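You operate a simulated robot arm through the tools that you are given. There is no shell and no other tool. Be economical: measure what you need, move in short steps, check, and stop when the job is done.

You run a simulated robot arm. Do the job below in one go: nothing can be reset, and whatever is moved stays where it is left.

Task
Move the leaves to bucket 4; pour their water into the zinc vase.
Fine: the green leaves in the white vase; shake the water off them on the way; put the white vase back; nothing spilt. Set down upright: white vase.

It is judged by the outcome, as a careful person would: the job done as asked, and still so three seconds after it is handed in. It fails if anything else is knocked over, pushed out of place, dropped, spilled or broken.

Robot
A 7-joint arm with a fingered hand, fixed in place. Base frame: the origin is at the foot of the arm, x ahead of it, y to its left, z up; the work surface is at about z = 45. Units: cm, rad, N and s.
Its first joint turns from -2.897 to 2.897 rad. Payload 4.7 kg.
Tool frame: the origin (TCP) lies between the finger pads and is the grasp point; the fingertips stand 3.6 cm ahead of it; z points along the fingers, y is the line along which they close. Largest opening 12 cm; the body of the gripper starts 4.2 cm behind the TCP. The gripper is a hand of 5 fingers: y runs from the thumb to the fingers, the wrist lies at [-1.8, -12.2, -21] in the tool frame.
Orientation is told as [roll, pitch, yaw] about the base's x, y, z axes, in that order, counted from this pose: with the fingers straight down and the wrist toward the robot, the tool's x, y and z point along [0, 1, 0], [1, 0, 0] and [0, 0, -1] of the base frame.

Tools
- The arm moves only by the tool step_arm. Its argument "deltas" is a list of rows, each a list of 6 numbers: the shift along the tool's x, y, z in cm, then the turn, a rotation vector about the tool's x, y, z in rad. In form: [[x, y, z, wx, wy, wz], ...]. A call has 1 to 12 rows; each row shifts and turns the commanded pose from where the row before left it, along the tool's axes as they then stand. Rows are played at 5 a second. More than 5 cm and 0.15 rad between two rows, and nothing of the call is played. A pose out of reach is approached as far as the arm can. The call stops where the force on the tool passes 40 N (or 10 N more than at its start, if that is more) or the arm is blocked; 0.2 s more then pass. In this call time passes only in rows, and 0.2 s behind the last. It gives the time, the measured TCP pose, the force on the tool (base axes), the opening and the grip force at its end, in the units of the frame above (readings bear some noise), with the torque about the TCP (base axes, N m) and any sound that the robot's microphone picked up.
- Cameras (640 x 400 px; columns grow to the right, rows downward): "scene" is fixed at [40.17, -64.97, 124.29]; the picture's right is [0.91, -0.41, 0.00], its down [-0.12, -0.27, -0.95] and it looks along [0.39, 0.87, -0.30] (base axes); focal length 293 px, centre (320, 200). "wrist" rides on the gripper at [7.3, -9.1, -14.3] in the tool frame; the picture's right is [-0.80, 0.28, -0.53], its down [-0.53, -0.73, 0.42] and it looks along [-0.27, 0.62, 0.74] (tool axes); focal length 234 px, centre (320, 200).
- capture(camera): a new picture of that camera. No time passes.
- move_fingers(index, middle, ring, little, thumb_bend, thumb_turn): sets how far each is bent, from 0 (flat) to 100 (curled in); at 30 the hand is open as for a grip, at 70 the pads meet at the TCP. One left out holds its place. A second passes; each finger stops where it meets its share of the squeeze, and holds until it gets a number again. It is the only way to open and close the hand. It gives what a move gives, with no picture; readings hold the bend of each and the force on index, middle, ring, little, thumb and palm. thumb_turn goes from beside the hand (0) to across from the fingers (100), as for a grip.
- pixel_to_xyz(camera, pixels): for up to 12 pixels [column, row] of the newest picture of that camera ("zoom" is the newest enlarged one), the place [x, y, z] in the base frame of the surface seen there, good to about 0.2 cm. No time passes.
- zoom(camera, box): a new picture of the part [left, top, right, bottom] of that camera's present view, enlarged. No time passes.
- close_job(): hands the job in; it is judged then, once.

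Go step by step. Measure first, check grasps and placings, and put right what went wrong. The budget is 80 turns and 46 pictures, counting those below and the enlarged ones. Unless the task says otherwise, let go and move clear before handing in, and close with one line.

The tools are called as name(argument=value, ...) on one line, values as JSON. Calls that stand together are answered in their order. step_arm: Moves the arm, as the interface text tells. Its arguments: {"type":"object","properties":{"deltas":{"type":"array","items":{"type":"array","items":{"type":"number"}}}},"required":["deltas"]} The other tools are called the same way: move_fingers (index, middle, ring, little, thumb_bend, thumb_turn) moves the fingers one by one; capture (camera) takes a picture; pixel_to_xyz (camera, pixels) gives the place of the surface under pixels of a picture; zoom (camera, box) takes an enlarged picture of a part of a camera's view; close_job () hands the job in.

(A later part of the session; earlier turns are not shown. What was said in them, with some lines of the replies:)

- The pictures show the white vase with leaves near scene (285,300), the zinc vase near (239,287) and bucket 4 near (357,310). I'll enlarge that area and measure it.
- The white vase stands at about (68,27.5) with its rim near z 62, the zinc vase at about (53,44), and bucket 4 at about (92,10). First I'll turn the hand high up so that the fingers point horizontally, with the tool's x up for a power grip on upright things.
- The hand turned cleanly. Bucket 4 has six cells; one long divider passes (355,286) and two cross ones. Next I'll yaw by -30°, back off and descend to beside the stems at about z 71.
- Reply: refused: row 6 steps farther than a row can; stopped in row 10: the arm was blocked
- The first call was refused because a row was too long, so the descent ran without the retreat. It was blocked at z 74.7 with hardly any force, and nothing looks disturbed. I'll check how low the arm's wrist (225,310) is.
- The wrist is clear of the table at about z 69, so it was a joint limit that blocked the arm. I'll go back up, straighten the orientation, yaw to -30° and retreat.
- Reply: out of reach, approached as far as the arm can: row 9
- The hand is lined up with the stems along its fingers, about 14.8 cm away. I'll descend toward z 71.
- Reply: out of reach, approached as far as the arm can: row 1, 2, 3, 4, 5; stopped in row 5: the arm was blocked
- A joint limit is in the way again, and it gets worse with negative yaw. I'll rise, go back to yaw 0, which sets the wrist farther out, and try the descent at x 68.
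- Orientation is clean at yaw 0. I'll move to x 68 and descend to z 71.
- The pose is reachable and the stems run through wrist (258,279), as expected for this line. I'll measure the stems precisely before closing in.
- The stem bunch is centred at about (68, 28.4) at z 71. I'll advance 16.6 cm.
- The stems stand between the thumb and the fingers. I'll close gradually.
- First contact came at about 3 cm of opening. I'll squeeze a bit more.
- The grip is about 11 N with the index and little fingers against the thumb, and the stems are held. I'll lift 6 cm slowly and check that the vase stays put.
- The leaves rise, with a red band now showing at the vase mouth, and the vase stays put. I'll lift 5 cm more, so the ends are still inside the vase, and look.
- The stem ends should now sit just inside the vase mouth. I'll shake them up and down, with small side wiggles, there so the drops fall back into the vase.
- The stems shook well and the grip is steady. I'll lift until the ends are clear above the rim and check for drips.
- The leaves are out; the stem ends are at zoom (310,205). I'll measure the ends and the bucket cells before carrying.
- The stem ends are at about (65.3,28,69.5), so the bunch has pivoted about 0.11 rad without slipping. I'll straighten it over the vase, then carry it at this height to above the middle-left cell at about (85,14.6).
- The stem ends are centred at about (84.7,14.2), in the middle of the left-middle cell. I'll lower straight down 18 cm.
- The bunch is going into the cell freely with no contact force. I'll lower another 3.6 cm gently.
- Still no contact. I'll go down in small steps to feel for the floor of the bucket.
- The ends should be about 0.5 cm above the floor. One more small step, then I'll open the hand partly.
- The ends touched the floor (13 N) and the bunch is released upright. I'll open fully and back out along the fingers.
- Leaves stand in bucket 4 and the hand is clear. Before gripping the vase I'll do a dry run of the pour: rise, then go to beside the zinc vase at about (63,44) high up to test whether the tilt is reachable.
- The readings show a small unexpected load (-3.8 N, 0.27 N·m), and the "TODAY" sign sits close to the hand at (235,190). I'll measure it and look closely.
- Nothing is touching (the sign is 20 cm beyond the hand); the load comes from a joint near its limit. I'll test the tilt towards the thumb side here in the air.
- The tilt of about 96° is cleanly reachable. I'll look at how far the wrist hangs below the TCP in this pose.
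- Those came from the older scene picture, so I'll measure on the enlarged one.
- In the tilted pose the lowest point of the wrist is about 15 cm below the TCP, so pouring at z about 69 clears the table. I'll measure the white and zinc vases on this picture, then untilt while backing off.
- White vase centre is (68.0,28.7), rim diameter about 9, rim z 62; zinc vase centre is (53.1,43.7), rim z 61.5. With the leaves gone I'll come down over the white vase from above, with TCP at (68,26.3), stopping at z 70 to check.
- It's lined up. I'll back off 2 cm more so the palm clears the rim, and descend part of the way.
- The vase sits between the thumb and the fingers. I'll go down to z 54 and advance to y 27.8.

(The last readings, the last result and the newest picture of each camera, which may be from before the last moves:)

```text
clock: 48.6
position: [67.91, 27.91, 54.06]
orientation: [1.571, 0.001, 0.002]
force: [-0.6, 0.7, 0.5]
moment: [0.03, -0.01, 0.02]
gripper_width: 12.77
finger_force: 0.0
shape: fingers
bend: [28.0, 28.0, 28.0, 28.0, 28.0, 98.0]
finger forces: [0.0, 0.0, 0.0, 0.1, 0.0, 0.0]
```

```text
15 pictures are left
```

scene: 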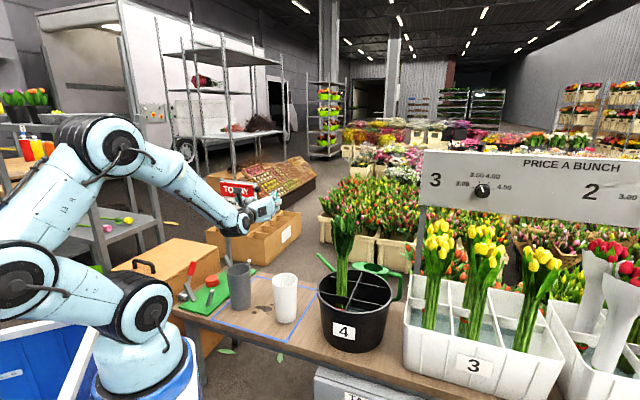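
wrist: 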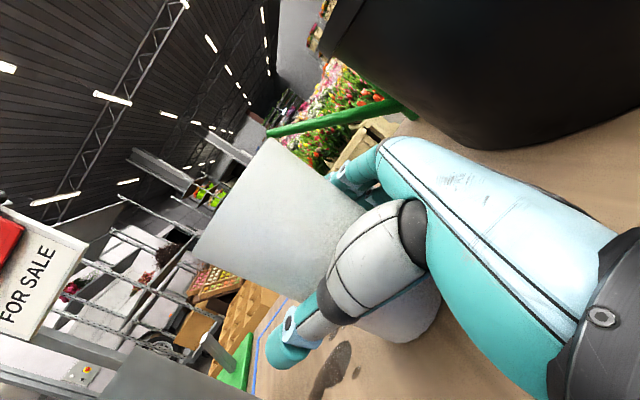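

No contact so far. I'll close gradually.

move_fingers(index=44, middle=44, ring=44, little=44, thumb_bend=44)

```text
clock: 49.6
position: [67.91, 27.86, 54.05]
orientation: [1.571, 0.002, 0.001]
force: [-1.3, -0.6, 0.6]
moment: [0.0, 0.04, 0.04]
gripper_width: 9.61
finger_force: 7.5
shape: fingers
bend: [40.0, 44.0, 44.0, 44.0, 40.0, 98.0]
finger forces: [6.7, 0.0, 0.1, 0.1, 8.3, 0.0]
```

The index finger and thumb already touch. I'll squeeze the other fingers in.

move_fingers(index=48, middle=56, ring=56, little=56, thumb_bend=48)

capture(camera="wrist")

```text
clock: 50.6
position: [67.93, 28.01, 54.01]
orientation: [1.57, 0.003, 0.001]
force: [3.3, -0.1, 0.8]
moment: [0.03, -0.61, -0.04]
gripper_width: 9.37
finger_force: 21.7
shape: fingers
bend: [44.0, 52.0, 52.0, 52.0, 40.0, 96.0]
finger forces: [5.5, 4.4, 5.3, 8.2, 20.5, 0.0]
```

```text
14 pictures are left
```

wrist: 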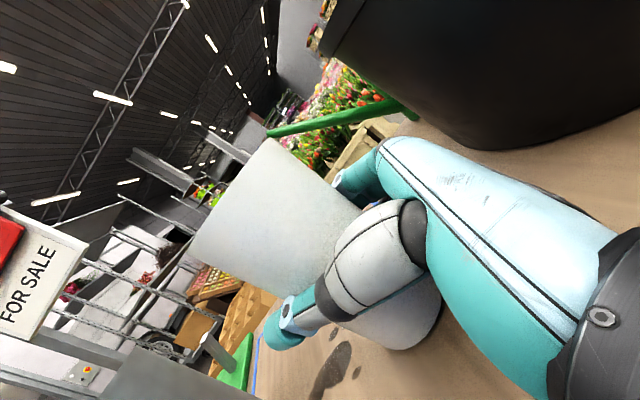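

All four fingers and the thumb hold it, at about 21 N in total. I'll do a test lift of 2 cm.

step_arm(deltas=[[0.5, 0, 0, 0, 0, 0], [0.7, 0, 0, 0, 0, 0], [0.8, 0, 0, 0, 0, 0]])

zoom(camera="scene", box=[210, 230, 330, 350])

```text
clock: 51.4
position: [67.93, 27.79, 55.92]
orientation: [1.57, 0.003, 0.003]
force: [-1.1, 0.5, -8.1]
moment: [-0.11, -0.04, 0.02]
gripper_width: 9.36
finger_force: 21.3
shape: fingers
bend: [44.0, 52.0, 52.0, 52.0, 40.0, 96.0]
finger forces: [6.6, 4.4, 4.6, 6.0, 20.5, 0.0]
```

```text
3.33 times, centred on (270, 290) of scene
```

zoom: 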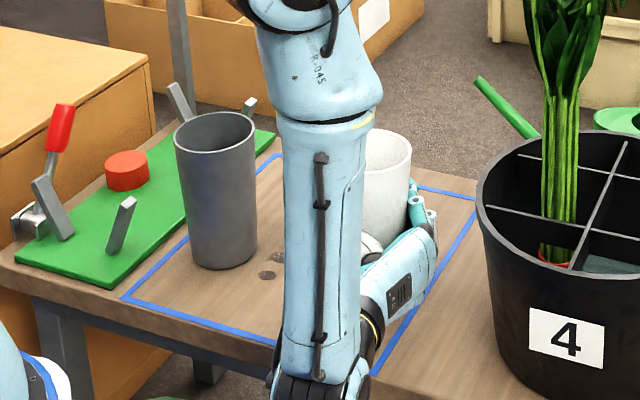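

The vase is carried (8 N). I'll tighten a little for the tilt.

move_fingers(index=56, middle=62, ring=62, little=62, thumb_bend=54)

step_arm(deltas=[[1.5, 0, 0, 0, 0, 0], [2.5, 0, 0, 0, 0, 0], [2.5, 0, 0, 0, 0, 0], [2.5, 0, 0, 0, 0, 0], [2.5, 0, 0, 0, 0, 0], [2.5, 0, 0, 0, 0, 0], [2.0, 0, 0, 0, 0, 0]])

```text
clock: 52.4
position: [67.98, 27.88, 55.96]
orientation: [1.57, 0.001, 0.002]
force: [-0.7, 0.0, -7.6]
moment: [-0.08, -0.04, 0.02]
gripper_width: 9.15
finger_force: 31.8
shape: fingers
bend: [48.0, 56.0, 56.0, 57.0, 38.0, 94.0]
finger forces: [10.6, 7.0, 6.8, 8.1, 30.8, 0.1]
```

```text
clock: 54.0
position: [68.13, 27.97, 71.99]
orientation: [1.569, 0.003, 0.002]
force: [-0.4, 1.5, -8.1]
moment: [-0.07, -0.1, 0.0]
gripper_width: 9.17
finger_force: 31.3
shape: fingers
bend: [48.0, 56.0, 56.0, 57.0, 38.0, 94.0]
finger forces: [10.7, 7.0, 6.7, 7.8, 30.7, 0.1]
```

It is held securely (31 N). I'll tilt a mild 0.4 rad here, which helps the joint limits and is far from spilling, then move over beside the zinc vase to about (63.4,43.0).

step_arm(deltas=[[0, 0, 0, 0, 0, -0.1], [0, 0, 0, 0, 0, -0.1], [0, 0, 0, 0, 0, -0.1], [0, 0, 0, 0, 0, -0.1], [0.2, -0.46, 1.5, 0, 0, 0], [0.2, -0.46, 2.0, 0, 0, 0], [0.2, -0.46, 2.0, 0, 0, 0]])

zoom(camera="scene", box=[190, 200, 330, 340])

```text
clock: 55.6
position: [66.63, 33.35, 72.0]
orientation: [1.571, -0.397, 0.002]
force: [0.5, 0.3, -8.6]
moment: [-0.06, -0.07, 0.0]
gripper_width: 9.21
finger_force: 30.7
shape: fingers
bend: [48.0, 57.0, 57.0, 57.0, 38.0, 94.0]
finger forces: [10.0, 6.8, 6.2, 7.5, 31.7, 0.1]
```

```text
2.86 times, centred on (260, 270) of scene
```

zoom: 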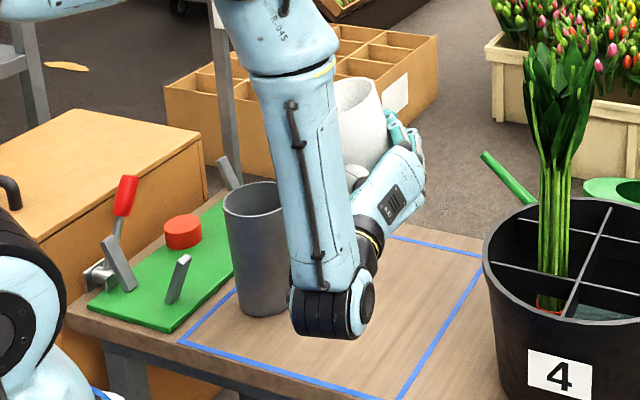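

All is clear: the vase tilts gently and the zinc vase is untouched. On to the pouring place.

step_arm(deltas=[[-0.12, -0.75, 1.93, 0, 0, 0], [-0.12, -0.75, 1.93, 0, 0, 0], [-0.12, -0.75, 1.93, 0, 0, 0], [-0.12, -0.75, 1.93, 0, 0, 0], [-0.12, -0.75, 1.93, 0, 0, 0]])

zoom(camera="scene", box=[190, 200, 330, 340])

```text
clock: 56.8
position: [63.18, 43.07, 69.91]
orientation: [1.573, -0.4, 0.001]
force: [-0.7, 0.2, -8.1]
moment: [-0.05, -0.04, -0.02]
gripper_width: 9.13
finger_force: 30.6
shape: fingers
bend: [48.0, 57.0, 57.0, 57.0, 38.0, 94.0]
finger forces: [10.1, 6.8, 6.2, 7.5, 31.5, 0.0]
```

```text
2.86 times, centred on (260, 270) of scene
```

zoom: 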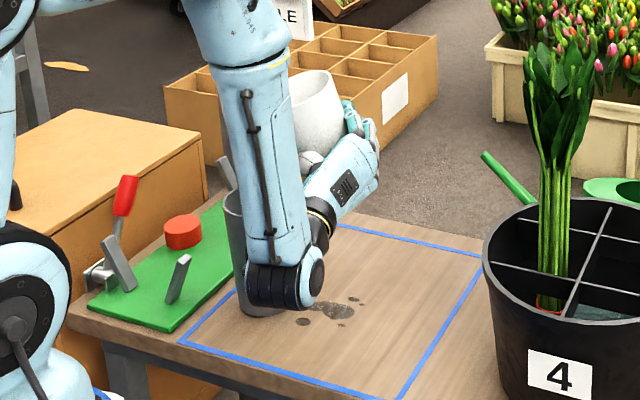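

It's in place with a clean pose. I'll tilt on to about 0.85 rad and check the lip with the wrist camera.

step_arm(deltas=[[0, 0, 0, 0, 0, -0.09], [0, 0, 0, 0, 0, -0.09], [0, 0, 0, 0, 0, -0.09], [0, 0, 0, 0, 0, -0.09], [0, 0, 0, 0, 0, -0.09]])

capture(camera="wrist")

zoom(camera="scene", box=[190, 200, 330, 340])

```text
clock: 58.0
position: [63.2, 42.93, 69.91]
orientation: [1.569, -0.848, 0.004]
force: [0.4, -0.3, -7.9]
moment: [-0.06, -0.02, 0.01]
gripper_width: 9.16
finger_force: 30.4
shape: fingers
bend: [49.0, 57.0, 57.0, 58.0, 38.0, 94.0]
finger forces: [9.4, 6.5, 6.0, 6.6, 32.4, 0.1]
```

```text
10 pictures are left
```

wrist: 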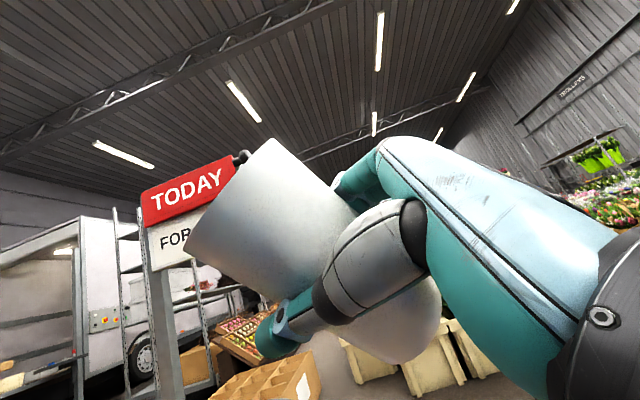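

```text
2.86 times, centred on (260, 270) of scene
```

zoom: 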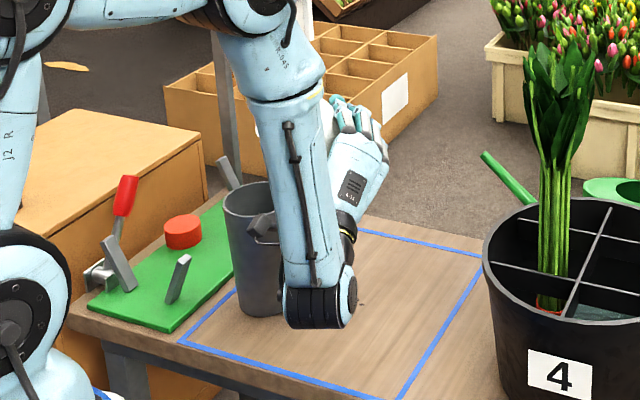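

Nothing has moved and the weight is unchanged, so no water has left yet. I'll check where the lip is.

pixel_to_xyz(camera="wrist", pixels=[[192, 240], [200, 252], [190, 228], [230, 185], [268, 145], [300, 350]])

pixel_to_xyz(camera="zoom", pixels=[[226, 200], [250, 186], [262, 210]])

```text
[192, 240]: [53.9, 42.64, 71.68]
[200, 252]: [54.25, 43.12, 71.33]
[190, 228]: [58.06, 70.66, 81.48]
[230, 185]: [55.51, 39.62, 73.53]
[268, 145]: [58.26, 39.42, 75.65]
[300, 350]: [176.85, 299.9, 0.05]
```

```text
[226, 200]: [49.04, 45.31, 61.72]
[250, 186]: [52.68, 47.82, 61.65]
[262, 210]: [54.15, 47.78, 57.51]
```

The lip is over the zinc mouth (54,43), though 10 cm above the rim. I'll tilt slowly to 1.2 rad while lowering 2.4 cm.

step_arm(deltas=[[-0.36, -0.48, 0, 0, 0, 0], [-0.36, -0.48, 0, 0, 0, -0.05], [-0.33, -0.5, 0, 0, 0, -0.05], [-0.31, -0.51, 0, 0, 0, -0.05], [0, 0, 0, 0, 0, -0.05], [0, 0, 0, 0, 0, -0.05], [0, 0, 0, 0, 0, -0.05], [0, 0, 0, 0, 0, -0.05], [0, 0, 0, 0, 0, 0], [0, 0, 0, 0, 0, 0]])

```text
clock: 60.2
position: [63.06, 43.03, 67.64]
orientation: [1.569, -1.197, 0.004]
force: [0.2, -0.1, -6.7]
moment: [-0.09, 0.06, 0.01]
gripper_width: 9.15
finger_force: 30.1
shape: fingers
bend: [49.0, 57.0, 57.0, 58.0, 38.0, 94.0]
finger forces: [9.2, 6.4, 5.8, 6.3, 32.7, 0.0]
```

The weight is down from 8.0 to 6.7 N, so water is flowing. I'll check quickly that it lands in the zinc vase.

zoom(camera="scene", box=[200, 230, 300, 330])

step_arm(deltas=[[0, 0, 0, 0, 0, -0.04], [0, 0, 0, 0, 0, -0.04], [0, 0, 0, 0, 0, -0.04], [0, 0, 0, 0, 0, -0.04], [0, 0, 0, 0, 0, 0], [0, 0, 0, 0, 0, -0.04], [0, 0, 0, 0, 0, -0.04], [0, 0, 0, 0, 0, -0.04], [0, 0, 0, 0, 0, -0.04], [0, 0, 0, 0, 0, 0], [0, 0, 0, 0, 0, 0]])

```text
4.00 times, centred on (250, 280) of scene
```

zoom: 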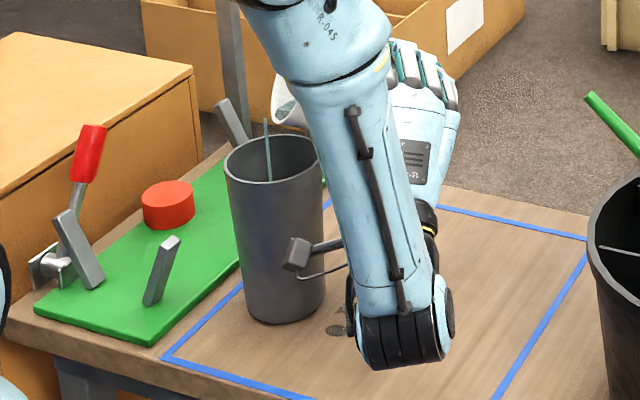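

```text
clock: 62.6
position: [63.66, 43.54, 67.98]
orientation: [1.408, -1.517, 0.166]
force: [0.5, 0.6, -4.8]
moment: [0.01, 0.06, -0.03]
gripper_width: 9.14
finger_force: 30.0
shape: fingers
bend: [49.0, 57.0, 57.0, 58.0, 38.0, 93.0]
finger forces: [9.8, 6.5, 5.7, 6.3, 31.2, 0.0]
out of reach, approached as far as the arm can: row 8
```

A thin stream falls inside the zinc mouth at (267,150), and the weight is down to 4.8 N. The low pose is at its limit, so I'll rise 3 cm, shift 2 cm toward the zinc centre and tilt past 90° to drain the rest.

step_arm(deltas=[[0.4, 1.0, 0, 0, 0, 0], [0.6, 1.0, 0, 0, 0, -0.04], [0.6, 1.0, 0, 0, 0, -0.06], [0.5, 0.2, -0.3, 0, 0, -0.06], [0, 0, 0, 0, 0, -0.06], [0, 0, 0, 0, 0, -0.06], [0, 0, 0, 0, 0, 0], [0, 0, 0, 0, 0, 0], [0, 0, 0, 0, 0, 0], [0, 0, 0, 0, 0, 0]])

zoom(camera="scene", box=[200, 230, 300, 330])

```text
clock: 64.8
position: [61.91, 43.84, 71.4]
orientation: [-1.523, -1.343, 3.094]
force: [-0.1, 0.1, -3.7]
moment: [-0.06, 0.04, 0.0]
gripper_width: 9.15
finger_force: 29.6
shape: fingers
bend: [49.0, 57.0, 57.0, 58.0, 38.0, 93.0]
finger forces: [10.1, 6.3, 5.7, 6.1, 30.7, 0.0]
out of reach, approached as far as the arm can: row 3, 4
```

```text
4.00 times, centred on (250, 280) of scene
```

zoom: 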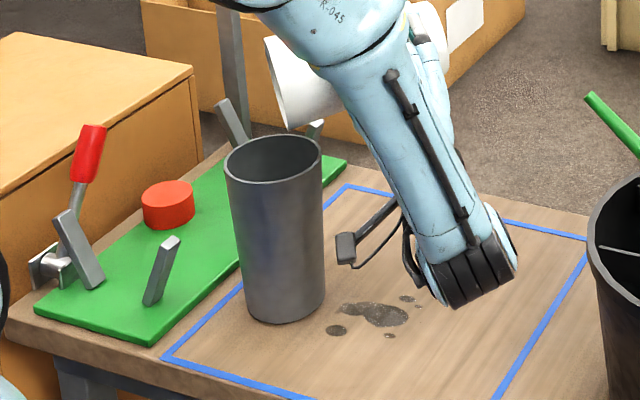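

The stream has ended and the table shows only the old stain. I'll wait two seconds here for the last drops, with a gentle extra tilt.

step_arm(deltas=[[0.2, 0.3, 0, 0, 0, -0.05], [0.2, 0.3, 0, 0, 0, -0.05], [0, 0, 0, 0, 0, -0.05], [0, 0.4, 0, 0, 0, 0], [0, -0.4, 0, 0, 0, 0], [0, 0.4, 0, 0, 0, 0], [0, -0.4, 0, 0, 0, 0], [0, 0, 0, 0, 0, 0], [0, 0, 0, 0, 0, 0], [0, 0, 0, 0, 0, 0], [0, 0, 0, 0, 0, 0], [0, 0, 0, 0, 0, 0]])

capture(camera="wrist")

```text
clock: 67.4
position: [65.31, 44.9, 74.07]
orientation: [-1.566, -1.196, -3.141]
force: [0.2, -0.6, -3.3]
moment: [-0.05, 0.05, -0.02]
gripper_width: 9.18
finger_force: 29.8
shape: fingers
bend: [49.0, 57.0, 57.0, 58.0, 38.0, 93.0]
finger forces: [10.1, 6.3, 5.5, 6.1, 30.7, 0.0]
out of reach, approached as far as the arm can: row 1, 2, 3
```

```text
6 pictures are left
```

wrist: 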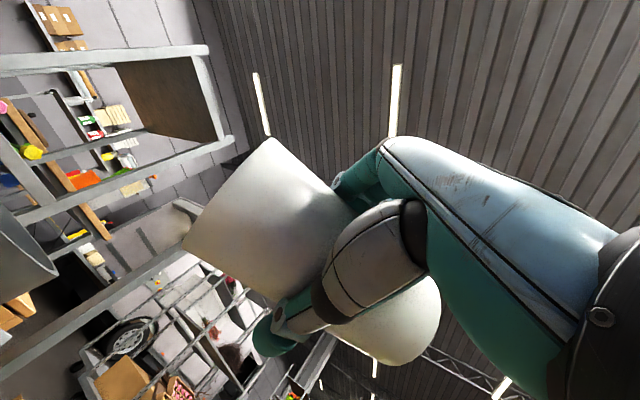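

The arm hit its limit and drifted back, with the lip near x 59.5. The weight has settled at 3.3 N, so the vase is empty. I'll right the vase at once.

step_arm(deltas=[[0, 0, 0, 0, 0, 0.14], [0, 0, 0, 0, 0, 0.14], [0, 0, 0, 0, 0, 0.14], [0, 0, 0, 0, 0, 0.14], [0, 0, 0, 0, 0, 0.14], [0, 0, 0, 0, 0, 0.14], [0, 0, 0, 0, 0, 0.14], [0, 0, 0, 0, 0, 0.14], [0, 0, 0, 0, 0, 0.14], [0, 0, 0, 0, 0, 0.14], [0, 0, 0, 0, 0, 0.14]])

zoom(camera="scene", box=[200, 230, 300, 330])

```text
clock: 69.8
position: [65.36, 44.86, 74.13]
orientation: [1.571, -0.405, 0.004]
force: [-0.6, 0.3, -3.9]
moment: [-0.02, 0.0, -0.03]
gripper_width: 9.19
finger_force: 30.4
shape: fingers
bend: [49.0, 57.0, 57.0, 58.0, 38.0, 93.0]
finger forces: [10.9, 6.6, 6.0, 6.8, 30.0, 0.0]
```

```text
4.00 times, centred on (250, 280) of scene
```

zoom: 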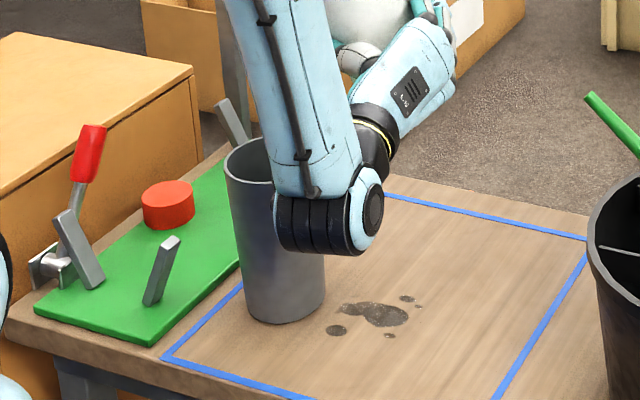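

The vase is empty (about 3.7 N) and the table is unchanged. I'll go back over the vase's original place and upright it.

step_arm(deltas=[[-0.22, 0.52, -3.38, 0, 0, 0], [-0.22, 0.52, -3.38, 0, 0, 0], [-0.22, 0.52, -3.38, 0, 0, 0], [-0.22, 0.52, -3.38, 0, 0, 0], [-0.22, 0.52, -3.38, 0, 0, 0], [0, 0, 0, 0, 0, 0.1], [0, 0, 0, 0, 0, 0.1], [0, 0, 0, 0, 0, 0.1], [0, 0, 0, 0, 0, 0.105], [0, 0, 0, 0, 0, 0]])

```text
clock: 72.0
position: [68.2, 27.96, 74.02]
orientation: [1.57, -0.001, 0.003]
force: [-0.1, -0.1, -3.7]
moment: [-0.05, -0.03, -0.01]
gripper_width: 9.12
finger_force: 30.2
shape: fingers
bend: [49.0, 57.0, 57.0, 58.0, 38.0, 93.0]
finger forces: [11.2, 6.9, 6.2, 7.1, 29.3, 0.0]
```

The vase is over its place. I'll lower it to about 1.5 cm above the table and check that it is upright.

step_arm(deltas=[[-2.5, 0, 0, 0, 0, 0], [-2.5, 0, 0, 0, 0, 0], [-2.5, 0, 0, 0, 0, 0], [-2.5, 0, 0, 0, 0, 0], [-2.5, 0, 0, 0, 0, 0], [-2.5, 0, 0, 0, 0, 0], [-2, 0, 0, 0, 0, 0], [-1.5, 0, 0, 0, 0, 0]])

capture(camera="wrist")

```text
clock: 73.8
position: [68.34, 27.97, 55.59]
orientation: [1.571, -0.003, 0.001]
force: [0.3, -0.5, -3.7]
moment: [-0.02, -0.06, 0.02]
gripper_width: 9.13
finger_force: 30.1
shape: fingers
bend: [49.0, 57.0, 57.0, 58.0, 39.0, 94.0]
finger forces: [11.0, 6.8, 6.3, 7.0, 29.2, 0.0]
```

```text
4 pictures are left
```

wrist: 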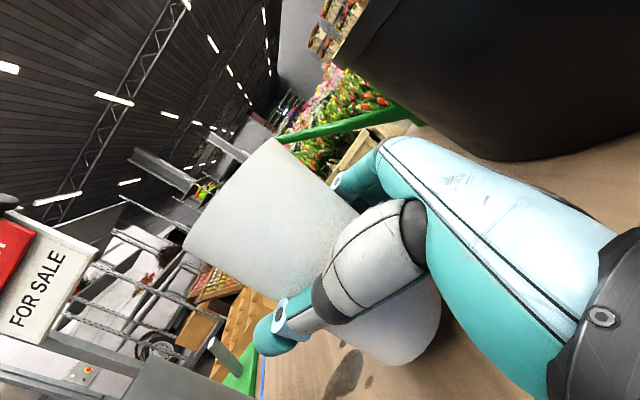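

The vase looks about upright; I'll measure two heights on its side to see any tilt.

pixel_to_xyz(camera="wrist", pixels=[[275, 143], [188, 240], [230, 190], [250, 220], [195, 250], [420, 345], [436, 325], [438, 300], [400, 360], [310, 165]])

```text
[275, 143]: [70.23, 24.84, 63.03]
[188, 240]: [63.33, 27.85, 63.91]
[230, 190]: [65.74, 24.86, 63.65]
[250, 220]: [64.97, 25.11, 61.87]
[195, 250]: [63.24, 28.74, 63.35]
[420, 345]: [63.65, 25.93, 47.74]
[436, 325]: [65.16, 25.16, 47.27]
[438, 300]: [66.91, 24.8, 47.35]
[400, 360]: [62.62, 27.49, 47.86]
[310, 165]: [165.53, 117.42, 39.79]
```

The vase leans about 0.11 rad toward +x in the hand and sits about 1 cm toward -x. I'll correct both, then lower until it touches.

step_arm(deltas=[[0.5, 0.5, 0, 0, 0, 0], [0, 0.5, 0, 0, 0, -0.055], [0, 0, 0, 0, 0, -0.05], [-0.6, 0, 0, 0, 0, 0], [-0.5, 0, 0, 0, 0, 0]])

step_arm(deltas=[[-0.3, -0.03, 0, 0, 0, 0], [-0.3, -0.03, 0, 0, 0, 0]])

```text
clock: 75.0
position: [69.38, 27.94, 55.11]
orientation: [1.571, -0.109, 0.001]
force: [0.2, 1.1, -4.1]
moment: [-0.02, -0.03, -0.02]
gripper_width: 9.17
finger_force: 30.3
shape: fingers
bend: [49.0, 57.0, 57.0, 58.0, 39.0, 94.0]
finger forces: [11.1, 6.8, 6.1, 6.8, 29.3, 0.0]
```

```text
clock: 75.6
position: [69.36, 28.0, 54.29]
orientation: [1.569, -0.109, 0.002]
force: [-0.3, -0.1, -4.4]
moment: [-0.02, -0.04, 0.01]
gripper_width: 9.11
finger_force: 29.8
shape: fingers
bend: [49.0, 57.0, 57.0, 58.0, 39.0, 94.0]
finger forces: [11.1, 6.8, 6.2, 6.9, 29.3, 0.1]
```

Still hanging free (-4.4 N). I'll lower in small steps.

step_arm(deltas=[[-0.2, -0.02, 0, 0, 0, 0], [-0.2, -0.02, 0, 0, 0, 0]])

capture(camera="wrist")

pixel_to_xyz(camera="wrist", pixels=[[275, 143], [188, 240], [230, 190], [250, 220], [195, 250], [420, 345], [436, 325], [438, 300], [400, 360], [430, 340]])

```text
clock: 76.2
position: [69.47, 28.02, 54.06]
orientation: [1.57, -0.109, 0.001]
force: [0.1, -0.1, -4.0]
moment: [-0.03, -0.02, 0.01]
gripper_width: 9.13
finger_force: 29.7
shape: fingers
bend: [49.0, 57.0, 57.0, 58.0, 39.0, 94.0]
finger forces: [11.1, 6.8, 6.1, 6.9, 29.3, 0.0]
```

```text
3 pictures are left
```

wrist: 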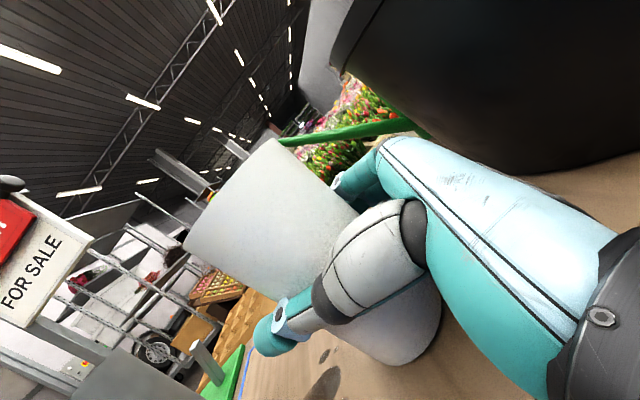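

```text
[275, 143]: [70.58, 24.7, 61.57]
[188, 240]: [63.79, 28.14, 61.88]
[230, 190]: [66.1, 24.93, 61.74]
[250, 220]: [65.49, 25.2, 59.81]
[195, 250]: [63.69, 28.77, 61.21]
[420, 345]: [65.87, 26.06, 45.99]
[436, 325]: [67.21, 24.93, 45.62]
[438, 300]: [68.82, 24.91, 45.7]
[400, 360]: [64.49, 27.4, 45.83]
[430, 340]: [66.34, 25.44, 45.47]
```

The vase is now upright, centred near (68.1,28.6), with its base only about 0.4 cm above the table. I'll lower the last bit.

step_arm(deltas=[[-0.2, -0.02, 0, 0, 0, 0], [-0.15, -0.02, 0, 0, 0, 0]])

```text
clock: 76.8
position: [69.5, 28.0, 53.83]
orientation: [1.572, -0.109, 0.003]
force: [-1.7, -3.6, 14.3]
moment: [0.18, -0.15, 0.03]
gripper_width: 9.15
finger_force: 28.6
shape: fingers
bend: [49.0, 57.0, 57.0, 58.0, 39.0, 93.0]
finger forces: [10.3, 5.8, 5.3, 6.0, 29.4, 0.1]
```

It has touched down (14 N). I'll ease up by 0.1 cm and open both sides gently.

step_arm(deltas=[[0.12, 0, 0, 0, 0, 0]])

move_fingers(index=44, middle=51, ring=51, little=52, thumb_bend=36)

move_fingers(index=26, middle=26, ring=26, little=26, thumb_bend=24)

```text
clock: 77.2
position: [69.48, 28.07, 53.75]
orientation: [1.571, -0.107, 0.002]
force: [0.5, -0.8, 7.0]
moment: [0.24, -0.34, -0.05]
gripper_width: 9.13
finger_force: 30.0
shape: fingers
bend: [49.0, 57.0, 57.0, 58.0, 39.0, 93.0]
finger forces: [10.6, 6.5, 6.4, 7.4, 28.8, 0.0]
```

```text
clock: 78.2
position: [69.48, 28.12, 53.69]
orientation: [1.572, -0.109, 0.001]
force: [-1.6, -0.2, -0.7]
moment: [-0.04, 0.16, 0.04]
gripper_width: 9.88
finger_force: 3.4
shape: fingers
bend: [43.0, 51.0, 51.0, 52.0, 34.0, 97.0]
finger forces: [2.1, 0.6, 0.0, 0.1, 4.3, 0.0]
```

```text
clock: 79.2
position: [69.38, 28.04, 53.88]
orientation: [1.571, -0.108, 0.002]
force: [0.8, -0.1, -0.9]
moment: [0.04, 0.01, -0.04]
gripper_width: 13.49
finger_force: 0.0
shape: fingers
bend: [26.0, 26.0, 26.0, 26.0, 24.0, 97.0]
finger forces: [0.1, 0.1, 0.1, 0.0, 0.0, 0.0]
```

The vase is free. I'll centre the fingers, back off 4 cm, then rise straight up.

step_arm(deltas=[[0, -0.6, -0.5, 0, 0, 0], [0, -0.4, -1.5, 0, 0, 0], [0, 0, -2, 0, 0, 0], [2, 0.22, 0, 0, 0, 0], [3, 0.33, 0, 0, 0, 0], [3, 0.33, 0, 0, 0, 0], [4, 0.44, 0, 0, 0, 0], [4, 0.44, 0, 0, 0, 0], [4, 0.44, 0, 0, 0, 0], [4, 0.44, 0, 0, 0, 0], [4, 0.44, 0, 0, 0, 0], [4, 0.44, 0, 0, 0, 0]])

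step_arm(deltas=[[0, 0, -4, 0, 0, 0], [0, 0, -4, 0, 0, 0], [0, 0, -4, 0, 0, 0], [4, 0, -2, 0, 0, 0], [4, 0, 0, 0, 0, 0]])

zoom(camera="scene", box=[170, 190, 430, 370])

```text
clock: 81.8
position: [68.22, 23.71, 85.91]
orientation: [1.571, -0.107, 0.002]
force: [0.4, 0.3, -0.2]
moment: [0.04, -0.01, -0.01]
gripper_width: 13.52
finger_force: 0.1
shape: fingers
bend: [26.0, 26.0, 26.0, 26.0, 24.0, 98.0]
finger forces: [0.1, 0.0, 0.0, 0.1, 0.0, 0.0]
```

```text
clock: 83.0
position: [67.63, 9.77, 93.81]
orientation: [1.569, -0.106, 0.001]
force: [0.0, 0.0, -0.3]
moment: [0.04, -0.01, 0.0]
gripper_width: 13.5
finger_force: 0.3
shape: fingers
bend: [26.0, 26.0, 26.0, 26.0, 24.0, 98.0]
finger forces: [0.0, 0.0, 0.1, 0.0, 0.0, 0.0]
```

```text
2.22 times, centred on (300, 280) of scene
```

zoom: 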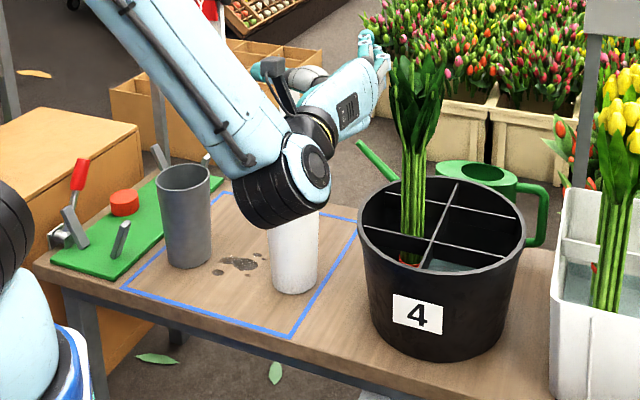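

The white vase stands upright in its place at (293,260), less than a centimetre from its old spot. The leaves stand in bucket 4, the zinc vase is unmoved, the table shows only the old stain, and the hand is clear, so I'm handing in.

close_job()

```text
The job is handed in.
```

The leaves, shaken off over the white vase, are in bucket 4; their water is in the zinc vase, and the empty white vase is back upright within about a centimetre of its old place, with no spill seen.
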